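You operate a simulated robot arm through the tools that you are given. There is no shell and no other tool. Be economical: measure what you need, move in short steps, check, and stop when the job is done.

You are at the controls of a simulated robot arm. One attempt, no reset.

## Task
File the slide named on the island's file card in its box.
Fine: close and latch the box again.

The check looks at the end state, three seconds after you hand in, the way a careful person would. Anything else that was tipped, shoved, dropped, spilled or broken makes it a failure.

## Robot
A 7-joint arm with a fingered hand on a trunk, on a base that drives. Base frame: it is fixed to the floor where the robot stands at the start and does not move with it; the origin is under the middle of the robot, x ahead of it, y to its left, z up. Readings come in cm, degrees, newtons and seconds.
With the tool pointing down near the work surface it reaches from about 36 to 70 cm from the robot's upright axis, wherever it stands. Its first joint turns from -69.0 to 172.0 degrees. Places, roughly: left green box [50, 50, 90]; left orange latch [50, 50, 100]; lid of the right green box [50, 10, 100]; right green box [50, 10, 90]; right orange latch [50, 10, 100]. Payload 3.2 kg.
Tool frame: the origin (TCP) lies between the finger pads and is the grasp point; the fingertips stand 2.6 cm ahead of it; z points along the fingers, y is the line along which they close. The gripper opens to 8.8 cm. The gripper's body begins 3 cm behind the TCP. The gripper is a hand of 5 fingers: y runs from the thumb to the fingers, the wrist lies at [-1.6, -10.8, -17.2] in the tool frame, and closing takes about 1.5 s.
Orientation is told as [roll, pitch, yaw] about the base's x, y, z axes, in that order, counted from this pose: with the fingers straight down and the wrist toward the robot, the tool's x, y and z point along [0, 1, 0], [1, 0, 0] and [0, 0, -1] of the base frame.

## Interface
- The arm moves only by the tool nudge_tool. Its argument "series" is a list of rows, each an object (a shift or turn left out is 0, a gripper value left out holds the last) with "offset": the shift along the base's x, y, z in units of 25 mm (1.0 is 25 mm), a list of three; "angular": the turn, a rotation vector about the base's x, y, z in units of 5 degrees (1.0 is 5 degrees), a list of three. In form: [{"offset": [tx, ty, tz], "angular": [rx, ry, rz]}, ...]. A call has 1 to 20 rows; each row shifts and turns the commanded pose from where the row before left it. "jaw" is the gripper command, from -1 (fully open) to 1 (shut), values between in proportion, set as the call begins (left out, the last holds). A call with a number of a shift or a turn outside -1 to 1 is refused whole. A row lasts 0.2 s, in which the tool goes at most 5 cm and 8.6 degrees; a call with a longer step from one row to the next is refused whole, and so is a gripper value outside its range. A pose out of reach is approached as far as the arm can. The call stops where the force on the tool passes 40 N (or 10 N more than at its start, if that is more) or the arm is blocked; 0.2 s more then pass. The fingers move at their own pace (about 7.2 cm/s each) and stop on an object; they squeeze with about 22 N. The grip force told is the motor's: it shows also when the fingers shut on nothing. Time passes only in rows, and 0.2 s behind the last, so rows that do not move let the fingers close. It gives the time, the measured TCP pose, the force on the tool (base axes), the opening and the grip force at its end, in the units of the frame above (readings bear some noise), with the torque about the TCP (base axes, N m) and any sound that the robot's microphone picked up.
- Cameras (640 x 400 px; columns grow to the right, rows downward): "scene" is now at [10.76, 5.09, 144.73]; the picture's right is [0.64, -0.77, 0.00], its down [-0.59, -0.49, -0.64] and it looks along [0.50, 0.41, -0.76] (base axes); focal length 285 px, centre (320, 200). "wrist" rides on the gripper at [6.7, -9.8, -11.7] in the tool frame; the picture's right is [-0.71, 0.33, -0.62], its down [-0.65, -0.65, 0.39] and it looks along [-0.28, 0.68, 0.68] (tool axes); focal length 234 px, centre (320, 200). There is no depth. A picture from a camera that has moved, and an enlarged one, comes with that camera's place and axes in the base frame and with its lens.
- capture(camera): a new picture of that camera. It takes no simulated time.
- lift_body(by): slides the trunk up (or, below 0, down) by that many cm; the arm and the scene camera ride with it, the base frame stays. It gives what a move gives, with no picture.
- drive_base(legs): drives the robot by 1 to 6 legs, each [ahead, left, turn to the left] in cm, cm and degrees, along the robot's own axes; the way and the turn of a leg run together, so that a leg with both is an arc; at most 150 cm and 180 degrees a leg. The arm and the cameras ride along, it lands a little off, and it stops where it bumps. It gives what a move gives.
- set_fingers(index, middle, ring, little, thumb_bend, thumb_turn): sets how far each is bent, from 0 (flat) to 1 (curled in); at 0.3 the hand is open as for a grip, at 0.7 the pads meet at the TCP. One left out holds its place. A second passes; each finger stops where it meets its share of the squeeze, and holds until it gets a number again. A gripper value or a shape takes the hand back. It gives what a move gives, with no picture; readings hold the bend of each and the force on index, middle, ring, little, thumb and palm. thumb_turn goes from beside the hand (0) to across from the fingers (1), as for a grip.
- hand_shape(shape): the hand has 5 fingers and takes this shape, open, in about a second: jaw (thumb against the fingers, like two jaws); tri (thumb and two fingers); tip (a fingertip pinch); poke (one finger out to press); point (the index stretched); flat (the hand flat); cup (the hand cupped); fist (a fist). The gripper value then closes the fingers along that shape, each until it touches; the sizes above hold for jaw. It gives what a move gives, with no picture.
- pan_tilt(pan, tilt): turns the head with the scene camera to pan (to the left, within 86 degrees either way) and tilt (down, from -29 to 69), counted from straight ahead of the robot. It gives what a move gives.
- inspect(camera, box): a new picture of the part [left, top, right, bottom] of that camera's present view, enlarged. It takes no simulated time.
- job_done(): hands the job in; it is judged then, once.

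Work in short steps. Places have to be worked out from the pictures, the camera data and where the tool is seen: move nearer, look again, correct. Check each grasp and each placing, and mend what went wrong. You have 120 turns and 82 pictures in all, those below and enlarged ones among them. Open the gripper and draw the arm clear of the work before you hand the job in, unless the task says otherwise; then end with one line.

The tools are called as a command line: name --argument value ..., lists and objects as JSON in quotes. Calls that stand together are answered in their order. nudge_tool: Moves the arm, as the interface text tells. Its arguments: {"type":"object","properties":{"series":{"type":"array","items":{"type":"object","properties":{"offset":{"type":"array","items":{"type":"number"}},"angular":{"type":"array","items":{"type":"number"}}}}},"jaw":{"type":"number"}},"required":["series"]} The other tools are called the same way: lift_body (by) slides the trunk up or down; hand_shape (shape) gives the hand a shape; set_fingers (index, middle, ring, little, thumb_bend, thumb_turn) moves the fingers one by one; drive_base (legs) drives the base; pan_tilt (pan, tilt) turns the head that bears the scene camera; capture (camera) takes a picture; inspect (camera, box) takes an enlarged picture of a part of a camera's view; job_done () hands the job in.

At the start:

```text
t: 0.0
ee_pos: [31.21, 16.9, 100.02]
orientation: [0.1, 0.0, 0.1]
contact_force: [-0.1, -0.3, 0.6]
wrist_torque: [0.01, 0.02, 0.01]
gripper_width: 8.78
finger_force: 0.0
shape: jaw
bend: [0.3, 0.3, 0.3, 0.3, 0.3, 0.97]
finger forces: [0.0, 0.1, 0.0, 0.1, 0.0, 0.1]
trunk travel left (down, up): [-77.5, 6.5]
robot x, y, heading: [-0.13, 0.08, -0.1]
head pan, tilt: [39.5, 49.9]
```

scene: 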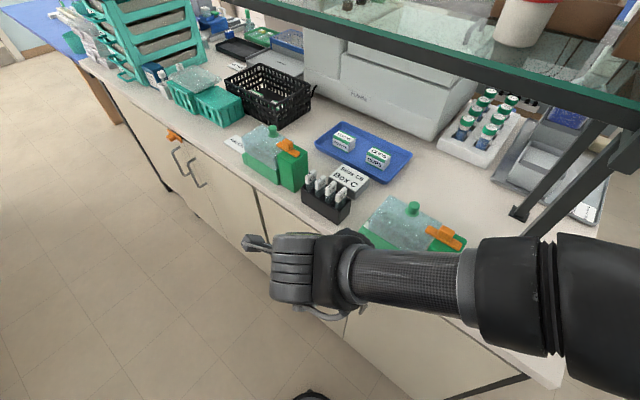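
wrist: 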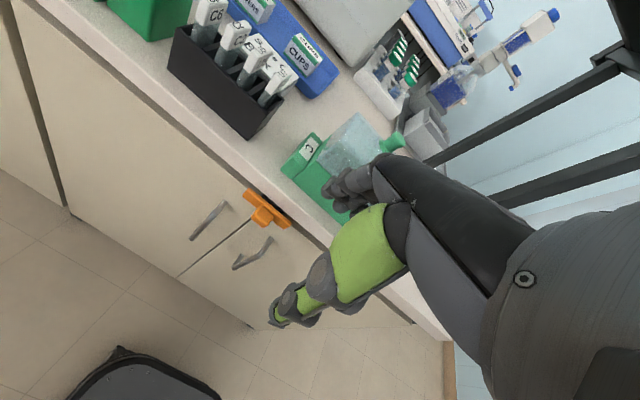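

The picture shows a bench with two green boxes, a rack of slides and a card. I enlarge the middle to read the labels.

inspect --camera "scene" --box '[220, 110, 420, 235]'

inspect --camera "scene" --box '[340, 180, 480, 268]'

inspect --camera "wrist" --box '[150, 0, 410, 162]'

```text
3.20 times, centred on (320, 172) of scene
camera zoom: at [10.76, 5.09, 144.73], right [0.64, -0.77, 0.0], down [-0.59, -0.49, -0.64], along [0.5, 0.41, -0.76], focal length 912 px, centre (320, 288)
```

zoom: 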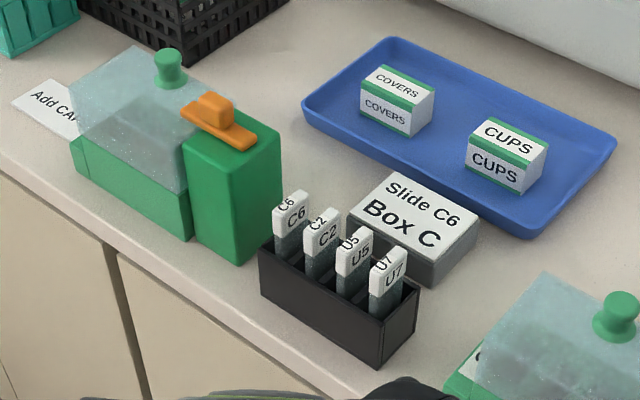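

```text
4.55 times, centred on (410, 224) of scene
camera zoom: at [10.76, 5.09, 144.73], right [0.64, -0.77, 0.0], down [-0.59, -0.49, -0.64], along [0.5, 0.41, -0.76], focal length 1296 px, centre (-89, 91)
```

zoom: 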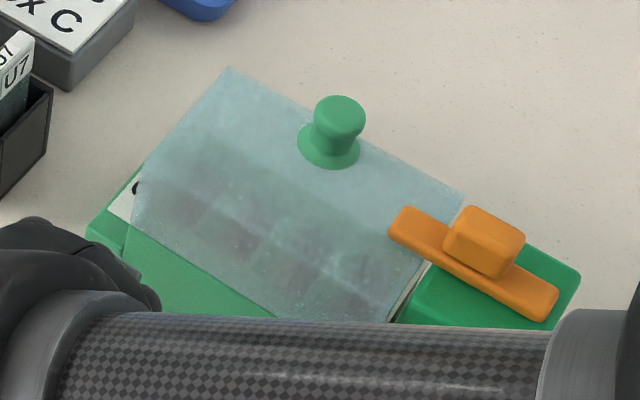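

```text
2.46 times, centred on (280, 81) of wrist
camera zoom: at [21.65, 23.7, 111.67], right [0.33, -0.71, 0.62], down [-0.65, -0.65, -0.39], along [0.68, -0.28, -0.68], focal length 576 px, centre (418, 493)
```

zoom: 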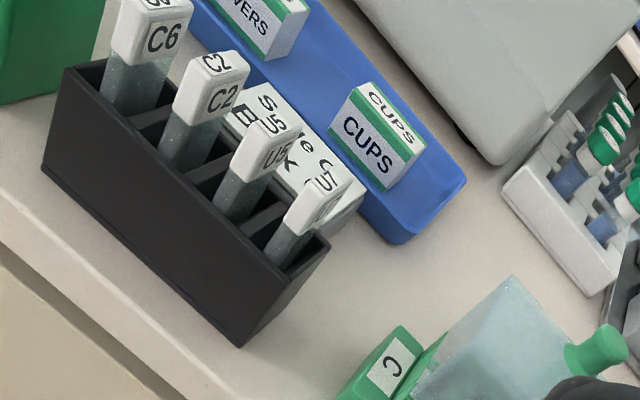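

The card reads "Slide C6, Box C"; C6 is the left-most slide in the rack. I raise the arm and move it left to clear the view of the right box, then look at both boxes.

nudge_tool --series '[{"offset": [0, 0, 1]}, {"offset": [0, 0, 1]}, {"offset": [0, 0, 1]}, {"offset": [0, 1, 1]}, {"offset": [0, 1, 1]}, {"offset": [0, 1, 0]}, {"offset": [0, 1, 0]}, {"offset": [0, 1, 0]}, {"offset": [0, 1, 0]}]'

pan_tilt --pan 15 --tilt 50

capture --camera "scene"

capture --camera "wrist"

```text
t: 2.2
ee_pos: [33.85, 26.79, 114.84]
orientation: [3.3, 0.3, -3.2]
contact_force: [0.0, -0.3, -0.3]
wrist_torque: [0.01, -0.02, 0.01]
gripper_width: 8.79
finger_force: 0.1
shape: jaw
bend: [0.3, 0.3, 0.3, 0.3, 0.3, 0.97]
finger forces: [0.0, 0.0, 0.1, 0.0, 0.1, 0.1]
out of reach, approached as far as the arm can: row 8, 9
trunk travel left (down, up): [-77.5, 6.5]
robot x, y, heading: [-0.09, -0.25, -0.1]
head pan, tilt: [39.5, 49.9]
stopped in row 9: the arm was blocked; the commanded pose is now the measured one
```

```text
t: 3.1
ee_pos: [33.73, 26.98, 114.75]
orientation: [3.2, 0.1, -3.1]
contact_force: [0.5, 0.2, 0.5]
wrist_torque: [0.0, -0.02, -0.03]
gripper_width: 8.79
finger_force: 0.2
shape: jaw
bend: [0.3, 0.3, 0.3, 0.3, 0.3, 0.97]
finger forces: [0.0, 0.0, 0.0, 0.1, 0.1, 0.0]
trunk travel left (down, up): [-77.5, 6.5]
robot x, y, heading: [-0.21, 0.12, -0.0]
head pan, tilt: [15.0, 50.0]
```

```text
76 pictures are left
camera scene: at [12.24, 2.19, 144.71], right [0.26, -0.97, 0.0], down [-0.74, -0.2, -0.64], along [0.62, 0.17, -0.77], focal length 285 px, centre (320, 200)
```

scene: 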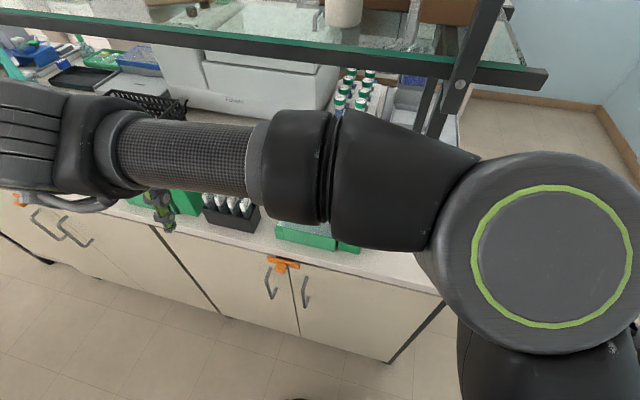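

```text
75 pictures are left
camera wrist: at [24.45, 33.52, 126.85], right [0.29, -0.76, 0.58], down [-0.69, -0.59, -0.42], along [0.66, -0.28, -0.7], focal length 234 px, centre (320, 200)
```

wrist: 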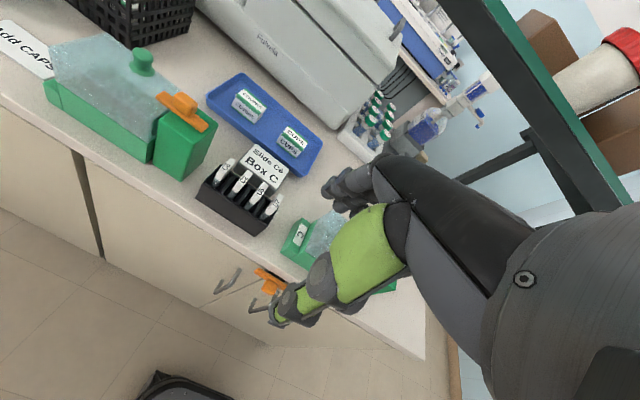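

The wrist camera gives the better close views. I bring the hand ahead of the right box, well above it, to look at the lid and latch.

nudge_tool --series '[{"offset": [0, -1, 0], "angular": [-0.6, 0, 0.6]}, {"offset": [0, -1, 0]}, {"offset": [0, -1, 0]}, {"offset": [0, -1, 0]}, {"offset": [0.5, -1, 0]}, {"offset": [0.5, -0.5, 0]}]'

capture --camera "wrist"

capture --camera "scene"

```text
t: 4.5
ee_pos: [36.07, 13.21, 114.62]
orientation: [0.0, 0.1, 0.1]
contact_force: [0.5, -0.2, -1.2]
wrist_torque: [-0.03, 0.0, 0.01]
gripper_width: 8.78
finger_force: 0.1
shape: jaw
bend: [0.3, 0.3, 0.3, 0.3, 0.3, 0.97]
finger forces: [0.0, 0.1, 0.0, 0.0, 0.1, 0.1]
trunk travel left (down, up): [-77.5, 6.5]
robot x, y, heading: [-0.12, -0.09, 0.3]
head pan, tilt: [15.0, 50.0]
```

```text
74 pictures are left
camera wrist: at [26.41, 19.92, 126.29], right [0.33, -0.71, 0.62], down [-0.65, -0.65, -0.39], along [0.68, -0.28, -0.68], focal length 234 px, centre (320, 200)
```

wrist: 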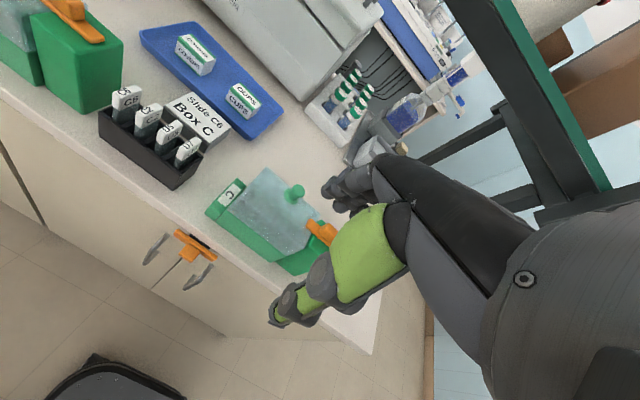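

```text
73 pictures are left
camera scene: at [12.28, 2.14, 144.71], right [0.26, -0.97, 0.0], down [-0.74, -0.2, -0.64], along [0.62, 0.17, -0.77], focal length 285 px, centre (320, 200)
```

scene: 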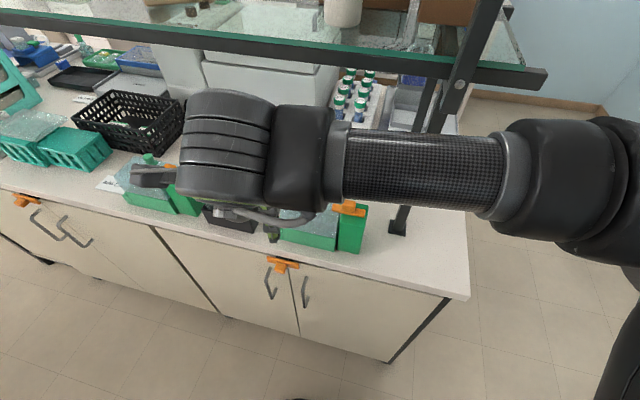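

The wrist view shows both the rack and Box C. I enlarge these to see slide orientation, the lid and the latch.

inspect --camera "wrist" --box '[90, 70, 250, 170]'

inspect --camera "wrist" --box '[190, 150, 350, 250]'

inspect --camera "scene" --box '[250, 170, 410, 270]'

```text
4.00 times, centred on (170, 120) of wrist
camera zoom: at [26.41, 19.92, 126.29], right [0.33, -0.71, 0.62], down [-0.65, -0.65, -0.39], along [0.68, -0.28, -0.68], focal length 937 px, centre (920, 520)
```

zoom: 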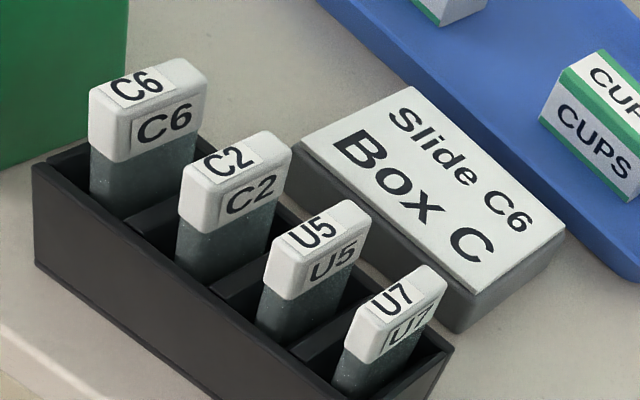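

```text
4.00 times, centred on (270, 200) of wrist
camera zoom: at [26.41, 19.92, 126.29], right [0.33, -0.71, 0.62], down [-0.65, -0.65, -0.39], along [0.68, -0.28, -0.68], focal length 937 px, centre (520, 200)
```

zoom: 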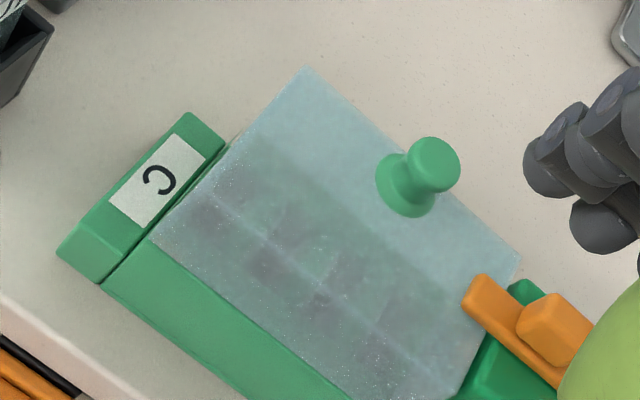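

```text
4.00 times, centred on (330, 220) of scene
camera zoom: at [12.28, 2.14, 144.71], right [0.26, -0.97, 0.0], down [-0.74, -0.2, -0.64], along [0.62, 0.17, -0.77], focal length 1141 px, centre (280, 120)
```

zoom: 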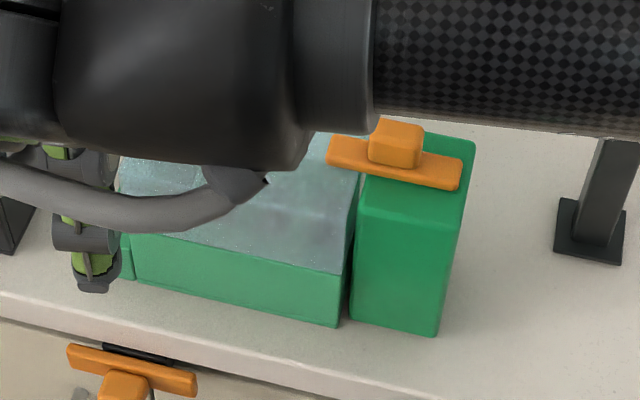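

Box C is the right box: a see-through lid block with a knob, held by an orange bar on a green post. I try the tip shape to see where the fingers lie.

hand_shape --shape "tip"

capture --camera "wrist"

```text
t: 5.4
ee_pos: [36.03, 13.11, 114.71]
orientation: [0.1, 0.2, 0.1]
contact_force: [0.5, 0.5, -1.2]
wrist_torque: [0.01, 0.01, -0.02]
gripper_width: 8.78
finger_force: 0.1
shape: tip
bend: [0.3, 0.98, 0.99, 0.99, 0.3, 0.97]
finger forces: [0.0, 0.1, 0.0, 0.0, 0.0, 0.0]
trunk travel left (down, up): [-77.5, 6.5]
robot x, y, heading: [0.28, -0.14, -0.1]
head pan, tilt: [15.0, 50.0]
```

```text
69 pictures are left
camera wrist: at [26.39, 19.98, 126.31], right [0.33, -0.71, 0.62], down [-0.65, -0.65, -0.39], along [0.68, -0.28, -0.68], focal length 234 px, centre (320, 200)
```

wrist: 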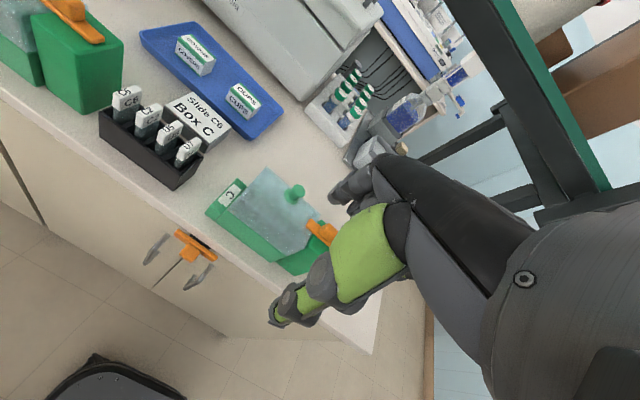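

Now index and thumb alone stand out. I shut them in the air to see where the pads meet.

nudge_tool --series '[{}, {}, {}, {}, {}, {}]' --jaw 1

inspect --camera "wrist" --box '[240, 150, 400, 350]'

inspect --camera "scene" --box '[100, 80, 360, 260]'

```text
t: 6.8
ee_pos: [36.04, 13.28, 114.66]
orientation: [0.0, 0.1, 0.1]
contact_force: [-0.5, 0.2, 0.1]
wrist_torque: [-0.03, 0.0, 0.03]
gripper_width: 0.0
finger_force: 22.4
shape: tip
bend: [0.7, 1.0, 1.0, 1.0, 0.82, 1.0]
finger forces: [0.0, 0.1, 0.0, 0.1, 0.0, 0.0]
trunk travel left (down, up): [-77.5, 6.5]
robot x, y, heading: [0.02, 0.11, -0.1]
head pan, tilt: [15.0, 50.0]
```

```text
2.00 times, centred on (320, 250) of wrist
camera zoom: at [26.39, 19.97, 126.32], right [0.33, -0.71, 0.62], down [-0.65, -0.65, -0.39], along [0.68, -0.28, -0.68], focal length 468 px, centre (320, 100)
```

zoom: 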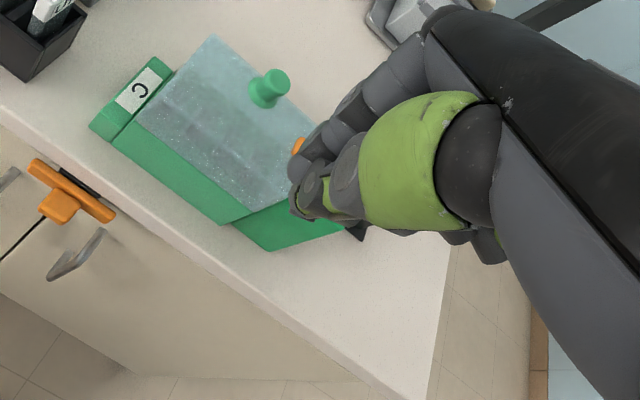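

```text
2.22 times, centred on (230, 170) of scene
camera zoom: at [12.25, 2.17, 144.71], right [0.26, -0.97, 0.0], down [-0.74, -0.2, -0.64], along [0.62, 0.17, -0.77], focal length 634 px, centre (520, 267)
```

zoom: 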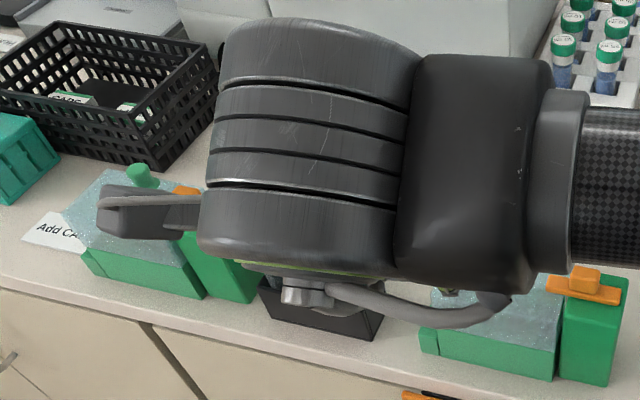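

The pads meet near the TCP. I judge the latch handle at about (48, 6, 101) and the shelf edge at x≈56, z≈126. I open the pinch and hover over the handle.

nudge_tool --series '[{"offset": [0.8, -0.5, -0.4]}, {"offset": [0.8, -0.5, -0.4]}, {"offset": [0.8, -0.5, -0.4]}, {"offset": [0.8, -0.5, -0.4]}, {"offset": [0.8, -0.5, -0.4]}, {"offset": [0.8, -0.5, -0.4]}]' --jaw -1

capture --camera "wrist"

capture --camera "scene"

```text
t: 8.2
ee_pos: [48.27, 5.47, 108.69]
orientation: [0.1, 0.2, 0.2]
contact_force: [-0.7, -0.8, 0.1]
wrist_torque: [-0.02, 0.01, -0.01]
gripper_width: 8.79
finger_force: 0.0
shape: tip
bend: [0.3, 0.98, 0.99, 0.99, 0.3, 0.97]
finger forces: [0.0, 0.0, 0.0, 0.1, 0.1, 0.0]
trunk travel left (down, up): [-77.5, 6.5]
robot x, y, heading: [0.17, 0.14, -0.0]
head pan, tilt: [15.0, 50.0]
```

```text
66 pictures are left
camera wrist: at [38.51, 12.29, 120.36], right [0.33, -0.71, 0.62], down [-0.65, -0.65, -0.39], along [0.68, -0.28, -0.68], focal length 234 px, centre (320, 200)
```

wrist: 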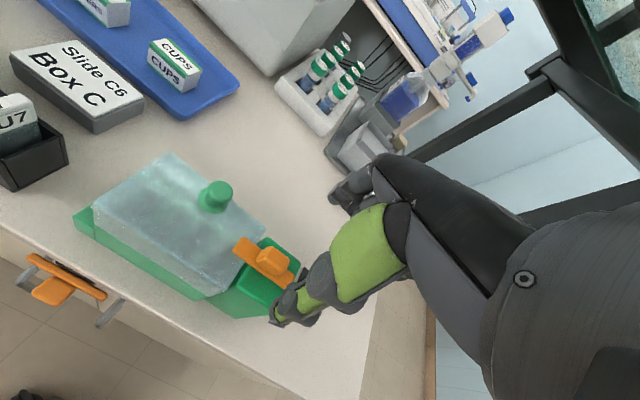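

```text
65 pictures are left
camera scene: at [12.33, 2.11, 144.71], right [0.26, -0.97, 0.0], down [-0.74, -0.2, -0.64], along [0.62, 0.17, -0.77], focal length 285 px, centre (320, 200)
```

scene: 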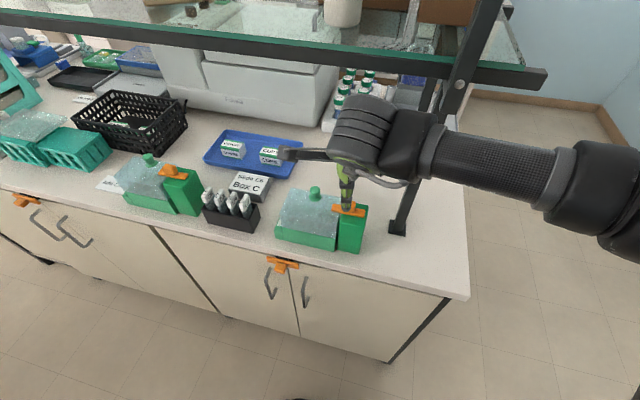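

The latch lies just below the fingers. I enlarge both views to fix its place exactly.

inspect --camera "wrist" --box '[180, 200, 340, 330]'

inspect --camera "scene" --box '[260, 150, 400, 260]'

```text
3.08 times, centred on (260, 265) of wrist
camera zoom: at [38.51, 12.29, 120.36], right [0.33, -0.71, 0.62], down [-0.65, -0.65, -0.39], along [0.68, -0.28, -0.68], focal length 720 px, centre (505, 0)
```

zoom: 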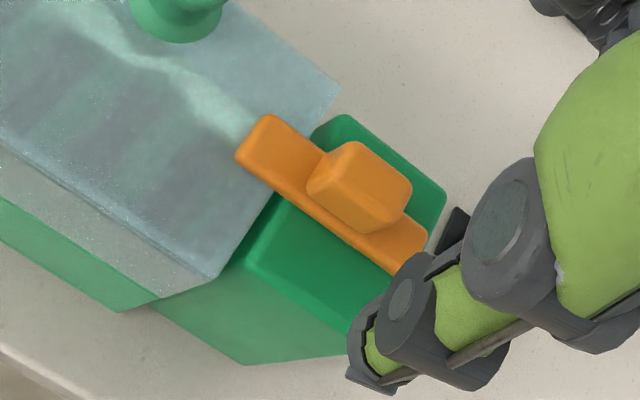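

```text
3.64 times, centred on (330, 205) of scene
camera zoom: at [12.33, 2.11, 144.71], right [0.26, -0.97, 0.0], down [-0.74, -0.2, -0.64], along [0.62, 0.17, -0.77], focal length 1037 px, centre (284, 182)
```

zoom: 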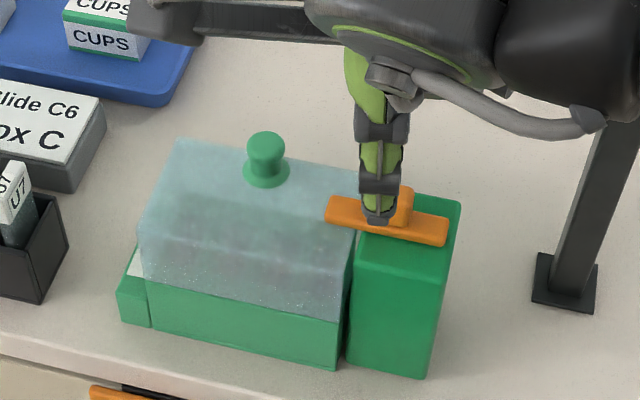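

Handle centre ≈ (48.1, 5.8), top z≈101.6, bar from y 2.9 to 9.2. I lower the open pinch around the handle.

nudge_tool --series '[{"offset": [-0.05, 0.1, -0.6]}, {"offset": [0, 0, -0.6]}, {"offset": [0, 0, -0.4]}, {"offset": [0, 0, -0.3]}, {"offset": [0, 0, -0.2]}]'

inspect --camera "wrist" --box '[220, 150, 380, 330]'

inspect --camera "scene" --box '[260, 150, 400, 260]'

```text
t: 9.4
ee_pos: [47.89, 5.9, 103.28]
orientation: [0.0, 0.1, 0.2]
contact_force: [-0.7, -1.3, 0.4]
wrist_torque: [0.01, 0.0, -0.01]
gripper_width: 8.8
finger_force: 0.1
shape: tip
bend: [0.3, 0.98, 0.99, 0.99, 0.3, 0.97]
finger forces: [0.0, 0.0, 0.1, 0.0, 0.0, 0.1]
trunk travel left (down, up): [-77.5, 6.5]
robot x, y, heading: [-0.0, 0.06, -0.1]
head pan, tilt: [15.0, 50.0]
```

```text
2.22 times, centred on (300, 240) of wrist
camera zoom: at [38.37, 12.71, 115.05], right [0.33, -0.71, 0.62], down [-0.65, -0.65, -0.39], along [0.68, -0.28, -0.68], focal length 520 px, centre (364, 111)
```

zoom: 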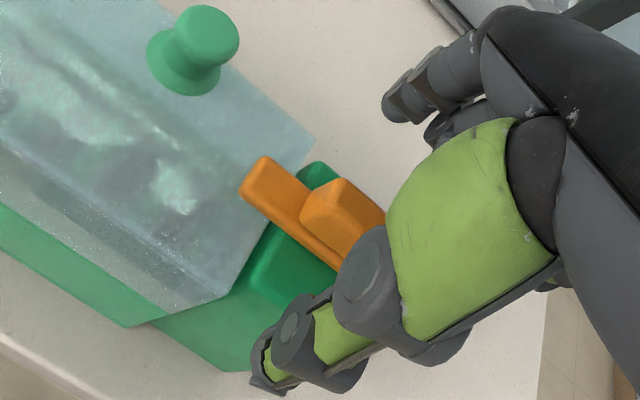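

```text
3.64 times, centred on (330, 205) of scene
camera zoom: at [12.26, 2.18, 144.71], right [0.26, -0.97, 0.0], down [-0.74, -0.2, -0.64], along [0.62, 0.17, -0.77], focal length 1037 px, centre (284, 182)
```

zoom: 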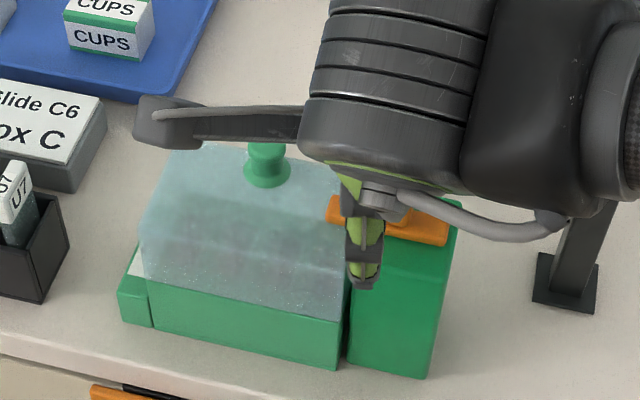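

The handle sits between thumb and index. I close the pinch on it.

nudge_tool --series '[{}, {}, {}, {}, {}, {}]' --jaw 1

inspect --camera "wrist" --box '[220, 150, 380, 330]'

```text
t: 10.8
ee_pos: [48.07, 5.85, 103.42]
orientation: [0.0, 0.2, 0.1]
contact_force: [-1.4, 0.1, -1.8]
wrist_torque: [-0.04, 0.06, -0.01]
gripper_width: 0.97
finger_force: 21.8
shape: tip
bend: [0.66, 1.0, 1.0, 1.0, 0.54, 1.0]
finger forces: [19.3, 0.0, 0.0, 0.0, 20.8, 0.0]
trunk travel left (down, up): [-77.5, 6.5]
robot x, y, heading: [-0.21, 0.02, 0.0]
head pan, tilt: [15.0, 50.0]
```

```text
2.22 times, centred on (300, 240) of wrist
camera zoom: at [38.35, 12.69, 115.04], right [0.33, -0.71, 0.62], down [-0.65, -0.65, -0.39], along [0.68, -0.28, -0.68], focal length 520 px, centre (364, 111)
```

zoom: 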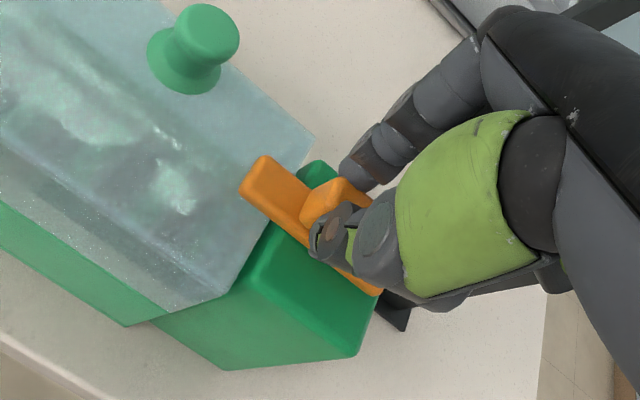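

The handle is held. I test whether the latch slides: 0.5 cm toward -y.

nudge_tool --series '[{"offset": [0, -0.1, 0]}, {"offset": [0, -0.1, 0]}]'

inspect --camera "wrist" --box '[220, 150, 380, 330]'

```text
t: 11.4
ee_pos: [48.01, 5.86, 103.4]
orientation: [0.1, 0.2, 0.4]
contact_force: [0.8, 9.9, -2.6]
wrist_torque: [0.14, 0.03, -0.04]
gripper_width: 0.96
finger_force: 22.5
shape: tip
bend: [0.66, 1.0, 1.0, 1.0, 0.55, 1.0]
finger forces: [21.1, 0.1, 0.0, 0.0, 20.6, 0.1]
trunk travel left (down, up): [-77.5, 6.5]
robot x, y, heading: [-0.05, 0.07, 0.1]
head pan, tilt: [15.0, 50.0]
```

```text
2.22 times, centred on (300, 240) of wrist
camera zoom: at [38.31, 12.54, 115.04], right [0.34, -0.71, 0.62], down [-0.65, -0.65, -0.39], along [0.68, -0.28, -0.68], focal length 520 px, centre (364, 111)
```

zoom: 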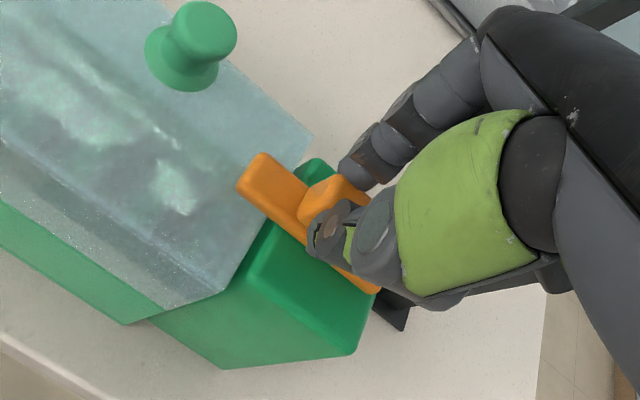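

Sliding is resisted (10 N, no motion). I undo it and try a turn of the handle instead, a few degrees.

nudge_tool --series '[{"offset": [0, 0.2, 0]}, {"angular": [0, 0, 1]}, {"angular": [0, 0, 1]}, {"angular": [0, 0, 1]}]'

inspect --camera "wrist" --box '[220, 150, 380, 330]'

```text
t: 12.4
ee_pos: [47.85, 5.83, 103.37]
orientation: [0.0, 0.0, 15.1]
contact_force: [1.2, -3.4, -2.1]
wrist_torque: [-0.05, 0.06, -0.19]
gripper_width: 0.97
finger_force: 21.9
shape: tip
bend: [0.65, 1.0, 1.0, 1.0, 0.55, 0.99]
finger forces: [23.1, 0.0, 0.0, 0.0, 22.4, 0.1]
trunk travel left (down, up): [-77.5, 6.5]
robot x, y, heading: [-0.08, -0.05, -0.1]
head pan, tilt: [15.0, 50.0]
```

```text
2.22 times, centred on (300, 240) of wrist
camera zoom: at [37.03, 9.82, 115.07], right [0.51, -0.6, 0.62], down [-0.46, -0.8, -0.39], along [0.73, -0.09, -0.68], focal length 520 px, centre (364, 111)
```

zoom: 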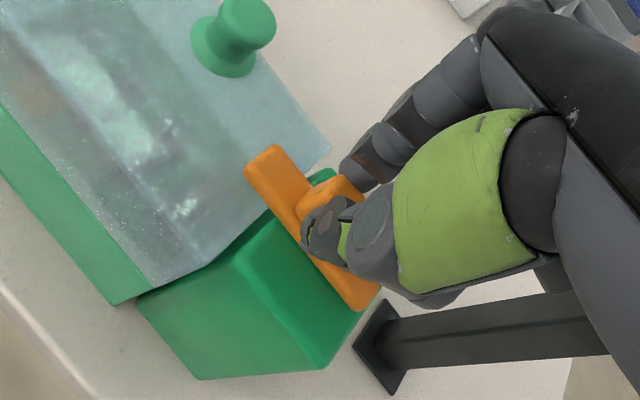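

The bar's ends have hardly moved; the turn this way is resisted. I turn the other way.

nudge_tool --series '[{"angular": [0, 0, -1]}, {"angular": [0, 0, -1]}, {"angular": [0, 0, -1]}, {"angular": [0, 0, -1]}, {"angular": [0, 0, -1]}, {"angular": [0, 0, -1]}]'

inspect --camera "wrist" --box '[220, 150, 380, 330]'

```text
t: 13.8
ee_pos: [47.88, 6.01, 103.29]
orientation: [0.1, 0.1, -15.0]
contact_force: [-0.1, 0.8, -4.0]
wrist_torque: [0.04, -0.01, 0.06]
gripper_width: 0.87
finger_force: 22.2
shape: tip
bend: [0.66, 1.0, 1.0, 1.0, 0.55, 1.0]
finger forces: [20.8, 0.0, 0.0, 0.0, 20.8, 0.0]
trunk travel left (down, up): [-77.5, 6.5]
robot x, y, heading: [-0.2, 0.04, 0.2]
head pan, tilt: [15.0, 50.0]
```

```text
2.22 times, centred on (300, 240) of wrist
camera zoom: at [40.41, 15.11, 115.05], right [0.14, -0.77, 0.62], down [-0.8, -0.46, -0.39], along [0.58, -0.44, -0.68], focal length 520 px, centre (364, 111)
```

zoom: 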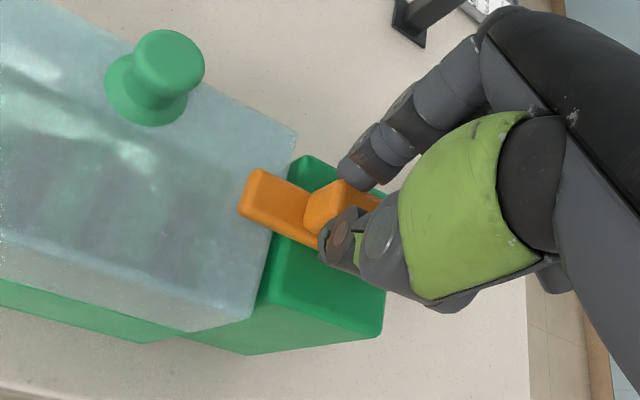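

The bar stays parallel to the lid, so the grip only slipped. I square up and pull along -y somewhat harder, in small steps.

nudge_tool --series '[{"angular": [0, 0, 1]}, {"angular": [0, 0, 1]}, {"angular": [0, 0, 1]}, {"offset": [0, -0.15, 0]}, {"offset": [0, -0.15, 0]}, {"offset": [0, -0.1, 0]}]'

inspect --camera "wrist" --box '[220, 150, 380, 330]'

```text
t: 15.2
ee_pos: [48.04, 5.61, 103.33]
orientation: [0.1, 0.1, 0.4]
contact_force: [2.2, 19.0, -2.6]
wrist_torque: [0.25, 0.01, 0.01]
gripper_width: 0.91
finger_force: 21.8
shape: tip
bend: [0.66, 1.0, 1.0, 1.0, 0.55, 1.0]
finger forces: [22.7, 0.1, 0.0, 0.1, 20.8, 0.0]
trunk travel left (down, up): [-77.5, 6.5]
robot x, y, heading: [-0.16, 0.14, 0.1]
head pan, tilt: [15.0, 50.0]
```

```text
2.22 times, centred on (300, 240) of wrist
camera zoom: at [38.31, 12.38, 115.06], right [0.34, -0.7, 0.62], down [-0.65, -0.65, -0.39], along [0.68, -0.27, -0.68], focal length 520 px, centre (364, 111)
```

zoom: 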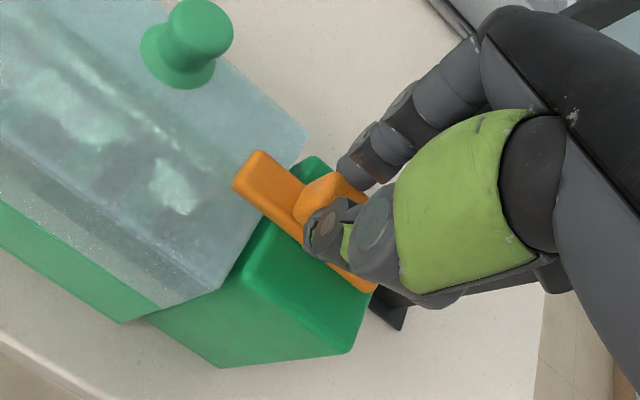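

Even 19 N does not slide it, so the bar most likely turns about its middle and needs more leverage. I let go, shift to the bar's near -y end and straddle it lower.

nudge_tool --series '[{"offset": [0, 0.35, 0]}, {}, {}, {}]' --jaw -0.3

nudge_tool --series '[{"offset": [0, 0, 0.6]}, {"offset": [0, -0.5, 0]}, {"offset": [0, -0.5, 0]}, {"offset": [0, 0, -0.4]}, {"offset": [0, 0, -0.2]}, {"offset": [0, 0, -0.1]}, {"offset": [0, 0, -0.1]}]'

inspect --camera "wrist" --box '[220, 150, 380, 330]'

```text
t: 16.2
ee_pos: [47.97, 5.71, 103.39]
orientation: [0.0, 0.1, 0.1]
contact_force: [-0.2, 0.8, -0.1]
wrist_torque: [0.0, 0.01, -0.03]
gripper_width: 5.67
finger_force: 0.0
shape: tip
bend: [0.44, 0.98, 0.99, 0.99, 0.09, 0.99]
finger forces: [0.0, 0.0, 0.1, 0.0, 0.0, 0.0]
trunk travel left (down, up): [-77.5, 6.5]
robot x, y, heading: [0.42, -0.06, -0.1]
head pan, tilt: [15.0, 50.0]
```

```text
t: 17.8
ee_pos: [48.03, 3.43, 102.94]
orientation: [0.1, 0.1, 0.1]
contact_force: [0.6, 0.5, -0.1]
wrist_torque: [0.02, -0.03, 0.02]
gripper_width: 5.66
finger_force: 0.0
shape: tip
bend: [0.44, 0.98, 0.99, 0.99, 0.09, 0.99]
finger forces: [0.1, 0.0, 0.0, 0.0, 0.1, 0.0]
trunk travel left (down, up): [-77.5, 6.5]
robot x, y, heading: [-0.09, 0.11, -0.2]
head pan, tilt: [15.0, 50.0]
```

```text
2.22 times, centred on (300, 240) of wrist
camera zoom: at [38.31, 10.1, 114.62], right [0.33, -0.71, 0.62], down [-0.65, -0.65, -0.39], along [0.68, -0.28, -0.68], focal length 520 px, centre (364, 111)
```

zoom: 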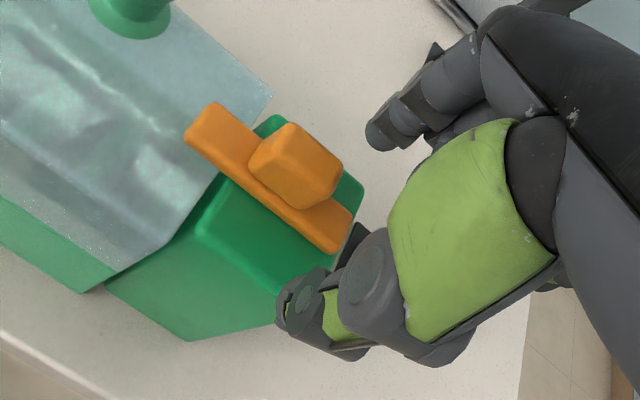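

The fingers straddle the bar end without touching. I lower in fine steps until just above the post, then close.

nudge_tool --series '[{"offset": [0, 0, -0.1]}, {"offset": [0, 0, -0.06]}]'

nudge_tool --series '[{}, {}, {}, {}, {}]' --jaw 1

inspect --camera "wrist" --box '[220, 150, 380, 330]'

```text
t: 18.4
ee_pos: [48.1, 3.43, 102.59]
orientation: [0.1, 0.1, 0.1]
contact_force: [-0.7, 0.4, 0.4]
wrist_torque: [-0.01, -0.05, -0.03]
gripper_width: 5.67
finger_force: 0.1
shape: tip
bend: [0.44, 0.98, 0.99, 0.99, 0.09, 0.99]
finger forces: [0.0, 0.0, 0.1, 0.0, 0.1, 0.0]
trunk travel left (down, up): [-77.5, 6.5]
robot x, y, heading: [-0.03, 0.05, -0.1]
head pan, tilt: [15.0, 50.0]
```

```text
t: 19.6
ee_pos: [48.06, 3.25, 102.43]
orientation: [0.2, 0.0, 0.0]
contact_force: [2.6, -1.7, -0.5]
wrist_torque: [-0.03, -0.02, -0.02]
gripper_width: 0.0
finger_force: 22.0
shape: tip
bend: [0.69, 1.0, 1.0, 1.0, 0.84, 1.0]
finger forces: [1.2, 0.0, 0.1, 0.1, 0.0, 0.1]
trunk travel left (down, up): [-77.5, 6.5]
robot x, y, heading: [-0.15, 0.01, -0.1]
head pan, tilt: [15.0, 50.0]
```

```text
2.22 times, centred on (300, 240) of wrist
camera zoom: at [38.41, 10.06, 114.2], right [0.33, -0.71, 0.62], down [-0.65, -0.65, -0.39], along [0.68, -0.28, -0.68], focal length 520 px, centre (364, 111)
```

zoom: 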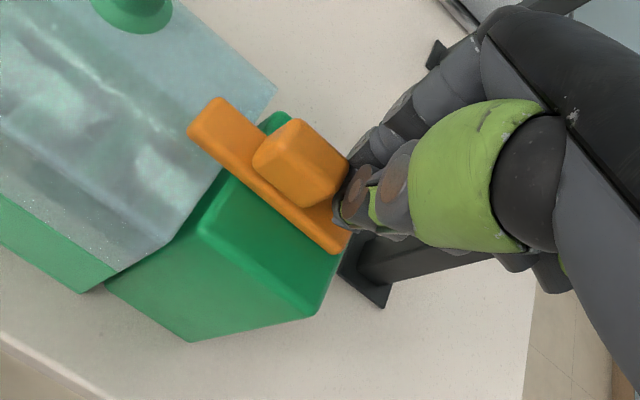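

The pads met above the bar. A single stiff finger pushing the bar end sideways gives better leverage; I rise, take the poke shape and look where its tip is.

nudge_tool --series '[{"offset": [0, 0, 0.8]}, {"offset": [0, 0, 0.8]}, {"offset": [0, 0, 0.8]}]'

hand_shape --shape "poke"

capture --camera "wrist"

inspect --camera "scene" --box '[260, 130, 420, 260]'

```text
t: 20.4
ee_pos: [47.96, 3.22, 108.52]
orientation: [0.1, 0.1, 0.1]
contact_force: [0.9, -0.4, -0.1]
wrist_torque: [-0.02, 0.02, 0.01]
gripper_width: 0.0
finger_force: 21.7
shape: tip
bend: [0.69, 1.0, 1.0, 1.0, 0.84, 1.0]
finger forces: [0.0, 0.1, 0.0, 0.1, 0.0, 0.1]
trunk travel left (down, up): [-77.5, 6.5]
robot x, y, heading: [-0.12, 0.19, 0.0]
head pan, tilt: [15.0, 50.0]
```

```text
t: 21.3
ee_pos: [48.01, 3.24, 108.53]
orientation: [0.1, 0.1, 0.1]
contact_force: [-0.1, -0.4, -0.3]
wrist_torque: [-0.04, -0.04, 0.01]
gripper_width: 0.0
finger_force: 0.1
shape: poke
bend: [0.74, 0.7, 0.99, 0.99, 1.0, 1.0]
finger forces: [0.1, 0.0, 0.2, 0.0, 0.1, 0.0]
trunk travel left (down, up): [-77.5, 6.5]
robot x, y, heading: [-0.42, -0.34, 0.0]
head pan, tilt: [15.0, 50.0]
```

```text
53 pictures are left
camera wrist: at [38.38, 10.01, 120.22], right [0.33, -0.71, 0.62], down [-0.65, -0.65, -0.39], along [0.68, -0.28, -0.68], focal length 234 px, centre (320, 200)
```

wrist: 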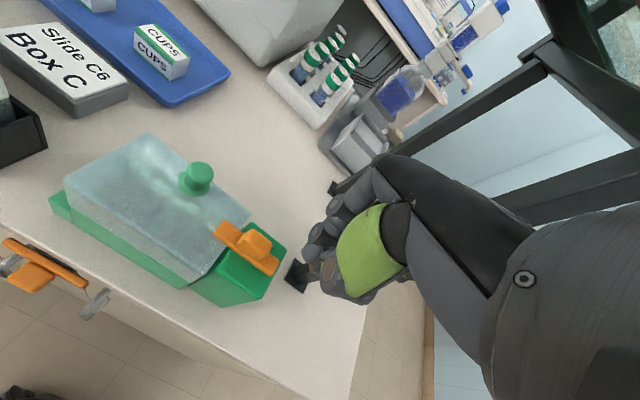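

```text
3.08 times, centred on (340, 195) of scene
camera zoom: at [12.25, 2.16, 144.71], right [0.26, -0.97, 0.0], down [-0.74, -0.2, -0.64], along [0.62, 0.17, -0.77], focal length 877 px, centre (258, 215)
```

zoom: 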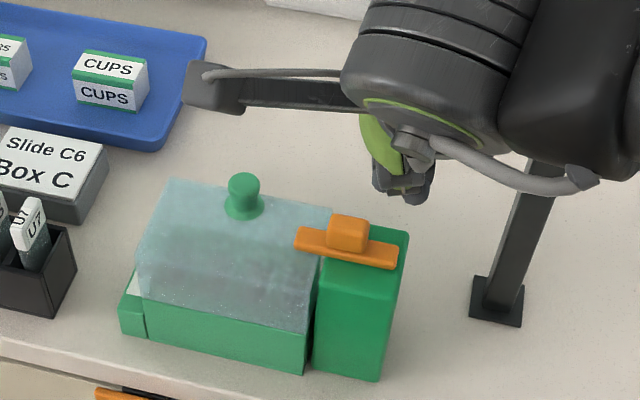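

Poke keeps two fingers bent, which is not useful. I go back to the open tip shape, straddle the bar end again at the same height, and then push sideways with the index (toward -x).

hand_shape --shape "tip"

nudge_tool --series '[{}, {}, {"offset": [0, 0.05, -0.8]}, {"offset": [0, 0, -0.8]}, {"offset": [0, 0, -0.6]}, {"offset": [0, 0, -0.25]}]' --jaw -0.3

nudge_tool --series '[{"offset": [-0.2, 0, 0]}, {"offset": [-0.2, 0, 0]}, {"offset": [-0.2, 0, 0]}, {"offset": [-0.2, 0, 0]}]'

inspect --camera "wrist" --box '[220, 150, 380, 330]'

```text
t: 22.2
ee_pos: [47.9, 3.21, 108.4]
orientation: [0.0, 0.2, 0.1]
contact_force: [-0.3, 0.4, -0.8]
wrist_torque: [0.05, -0.03, -0.02]
gripper_width: 0.73
finger_force: 0.0
shape: tip
bend: [0.75, 0.85, 0.99, 0.99, 0.93, 1.0]
finger forces: [0.0, 0.0, 0.1, 0.0, 0.0, 0.0]
trunk travel left (down, up): [-77.5, 6.5]
robot x, y, heading: [0.08, 0.05, -0.2]
head pan, tilt: [15.0, 50.0]
```

```text
t: 23.6
ee_pos: [48.26, 3.62, 103.8]
orientation: [0.9, -1.6, -0.1]
contact_force: [-5.4, -2.8, 20.2]
wrist_torque: [0.1, 0.19, 0.04]
gripper_width: 0.67
finger_force: 0.0
shape: tip
bend: [0.75, 0.85, 0.99, 0.99, 0.93, 1.0]
finger forces: [38.2, 0.0, 0.1, 0.0, 0.1, 0.1]
trunk travel left (down, up): [-77.5, 6.5]
robot x, y, heading: [0.08, -0.02, -0.2]
head pan, tilt: [15.0, 50.0]
stopped in row 6: the force on the tool passed its limit (the readings are from after the stop); the commanded pose is now the measured one
```

```text
t: 24.6
ee_pos: [46.31, 3.56, 103.19]
orientation: [0.5, -0.7, 0.0]
contact_force: [-0.4, 0.9, -0.8]
wrist_torque: [0.05, 0.03, -0.02]
gripper_width: 0.72
finger_force: 0.1
shape: tip
bend: [0.74, 0.85, 0.99, 0.99, 0.93, 1.0]
finger forces: [0.0, 0.0, 0.0, 0.0, 0.0, 0.0]
trunk travel left (down, up): [-77.5, 6.5]
robot x, y, heading: [-0.05, -0.14, 0.2]
head pan, tilt: [15.0, 50.0]
```

```text
2.22 times, centred on (300, 240) of wrist
camera zoom: at [36.44, 10.2, 114.71], right [0.32, -0.71, 0.62], down [-0.65, -0.65, -0.4], along [0.69, -0.27, -0.67], focal length 520 px, centre (364, 111)
```

zoom: 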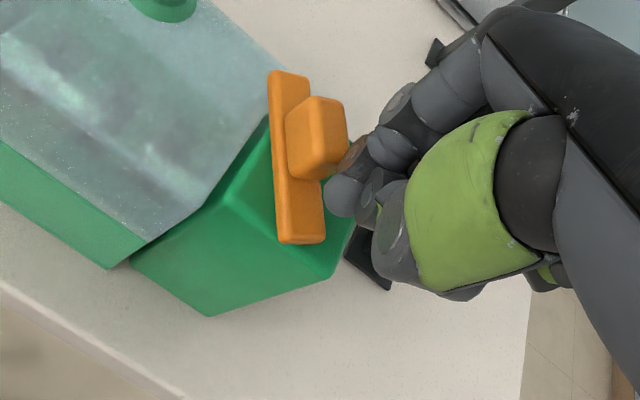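

The latch does turn: it swung about 56° clockwise under the finger. I move the fingertip round to the -y side of that end and push it toward +y to complete 90°.

nudge_tool --series '[{"offset": [0, -0.4, 0]}, {"offset": [-0.2, -0.4, 0]}, {"offset": [-0.5, 0, 0]}, {"offset": [0, 0.3, 0]}, {"offset": [0, 0.3, 0]}, {"offset": [0, 0.2, 0]}, {"offset": [0, 0.15, 0]}]'

inspect --camera "wrist" --box '[220, 150, 380, 330]'

```text
t: 26.2
ee_pos: [44.47, 4.04, 103.46]
orientation: [0.7, -1.1, 0.1]
contact_force: [-0.3, 0.1, 0.2]
wrist_torque: [-0.03, 0.03, -0.02]
gripper_width: 0.73
finger_force: 0.1
shape: tip
bend: [0.74, 0.85, 0.99, 0.99, 0.94, 1.0]
finger forces: [0.0, 0.0, 0.0, 0.1, 0.0, 0.0]
trunk travel left (down, up): [-77.5, 6.5]
robot x, y, heading: [0.1, -0.34, 0.2]
head pan, tilt: [15.0, 50.0]
```

```text
2.22 times, centred on (300, 240) of wrist
camera zoom: at [34.69, 10.67, 115.02], right [0.32, -0.71, 0.62], down [-0.65, -0.64, -0.41], along [0.69, -0.27, -0.67], focal length 520 px, centre (364, 111)
```

zoom: 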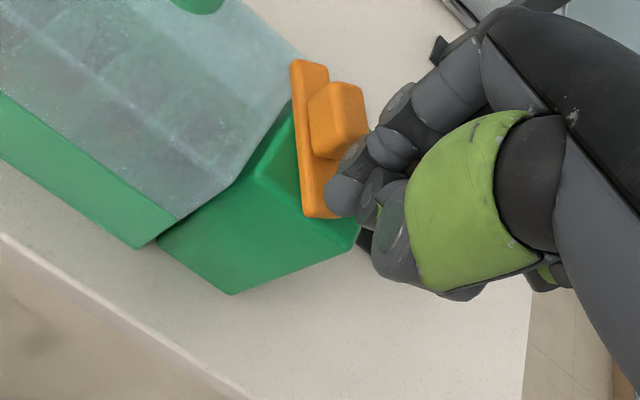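

The finger seems to have ridden over the bar. I back off, go 0.5 cm lower and push again.

nudge_tool --series '[{"offset": [0, -0.6, 0]}, {"offset": [0, -0.4, 0]}, {"offset": [0, 0, -0.2]}, {"offset": [0, 0.3, 0]}, {"offset": [0, 0.3, 0]}, {"offset": [0, 0.2, 0]}, {"offset": [0, 0.2, 0]}]'

inspect --camera "wrist" --box '[220, 150, 380, 330]'

```text
t: 27.8
ee_pos: [44.62, 4.04, 102.92]
orientation: [0.8, -1.2, 0.1]
contact_force: [-0.2, 0.2, -0.1]
wrist_torque: [0.0, 0.0, -0.01]
gripper_width: 0.72
finger_force: 0.0
shape: tip
bend: [0.74, 0.85, 0.99, 0.99, 0.94, 1.0]
finger forces: [0.0, 0.0, 0.1, 0.0, 0.0, 0.0]
trunk travel left (down, up): [-77.5, 6.5]
robot x, y, heading: [0.21, 0.03, -0.2]
head pan, tilt: [15.0, 50.0]
```

```text
2.22 times, centred on (300, 240) of wrist
camera zoom: at [34.73, 10.63, 114.46], right [0.32, -0.71, 0.62], down [-0.65, -0.64, -0.41], along [0.69, -0.27, -0.67], focal length 520 px, centre (364, 111)
```

zoom: 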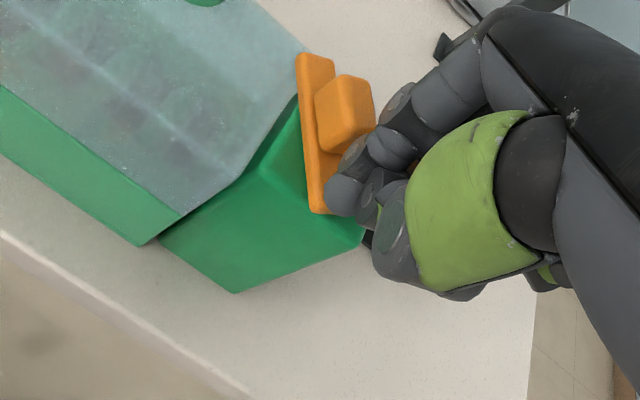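

The earlier contact suggests the knuckle-tip stands about 2.1 cm below the TCP, so it is still just above the bar. I back off, lower 0.7 cm more and push.

nudge_tool --series '[{"offset": [0, -0.6, 0]}, {"offset": [0, -0.4, 0]}, {"offset": [0, 0, -0.27]}, {"offset": [0, 0.3, 0]}, {"offset": [0, 0.3, 0]}, {"offset": [0, 0.2, 0]}, {"offset": [0, 0.2, 0]}]'

inspect --camera "wrist" --box '[220, 150, 380, 330]'

```text
t: 29.4
ee_pos: [44.56, 4.12, 102.34]
orientation: [0.7, -1.1, 0.0]
contact_force: [-0.3, -0.4, -0.4]
wrist_torque: [0.04, -0.02, 0.01]
gripper_width: 0.77
finger_force: 0.1
shape: tip
bend: [0.74, 0.85, 0.99, 0.99, 0.95, 1.0]
finger forces: [0.0, 0.1, 0.0, 0.1, 0.0, 0.0]
trunk travel left (down, up): [-77.5, 6.5]
robot x, y, heading: [0.04, 0.23, 0.0]
head pan, tilt: [15.0, 50.0]
```

```text
2.22 times, centred on (300, 240) of wrist
camera zoom: at [34.7, 10.72, 113.85], right [0.32, -0.71, 0.62], down [-0.65, -0.64, -0.41], along [0.69, -0.27, -0.67], focal length 520 px, centre (364, 111)
```

zoom: 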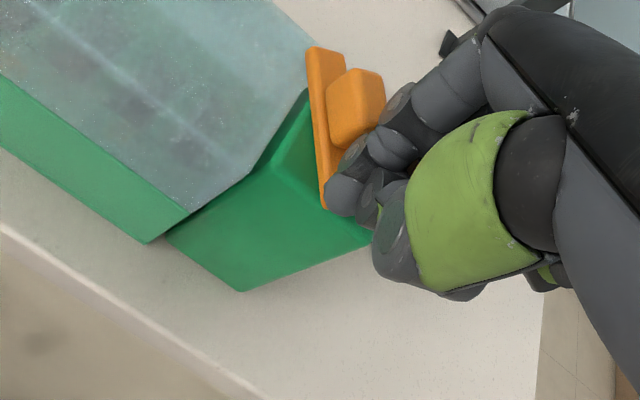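

Still no contact; I push on farther toward +y in small steps.

nudge_tool --series '[{"offset": [0, 0.2, 0]}, {"offset": [0, 0.2, 0]}, {"offset": [0, 0.2, 0]}]'

capture --camera "wrist"

inspect --camera "scene" --box '[260, 150, 400, 260]'

```text
t: 30.2
ee_pos: [44.56, 5.69, 102.25]
orientation: [0.7, -1.1, 0.0]
contact_force: [0.1, -0.2, -0.4]
wrist_torque: [0.01, 0.02, -0.01]
gripper_width: 0.78
finger_force: 0.0
shape: tip
bend: [0.74, 0.85, 0.99, 0.99, 0.95, 1.0]
finger forces: [0.1, 0.1, 0.0, 0.0, 0.1, 0.1]
trunk travel left (down, up): [-77.5, 6.5]
robot x, y, heading: [-0.18, 0.16, 0.0]
head pan, tilt: [15.0, 50.0]
```

```text
47 pictures are left
camera wrist: at [34.72, 12.2, 113.85], right [0.32, -0.72, 0.62], down [-0.65, -0.64, -0.41], along [0.69, -0.27, -0.67], focal length 234 px, centre (320, 200)
```

wrist: 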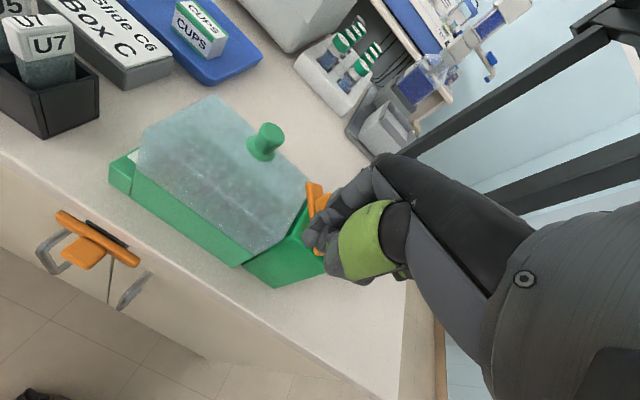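

```text
3.64 times, centred on (330, 205) of scene
camera zoom: at [12.26, 2.19, 144.71], right [0.26, -0.97, 0.0], down [-0.74, -0.2, -0.64], along [0.62, 0.17, -0.77], focal length 1037 px, centre (284, 182)
```

zoom: 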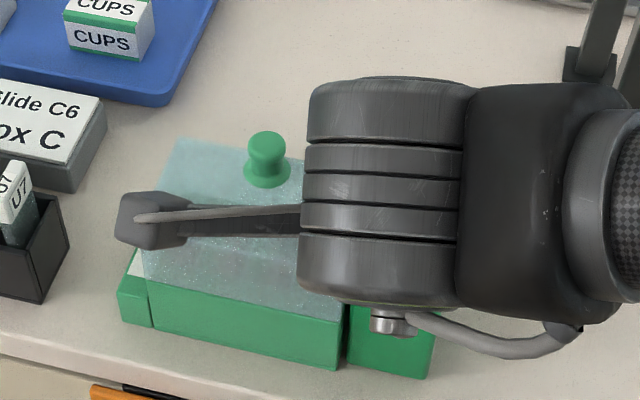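

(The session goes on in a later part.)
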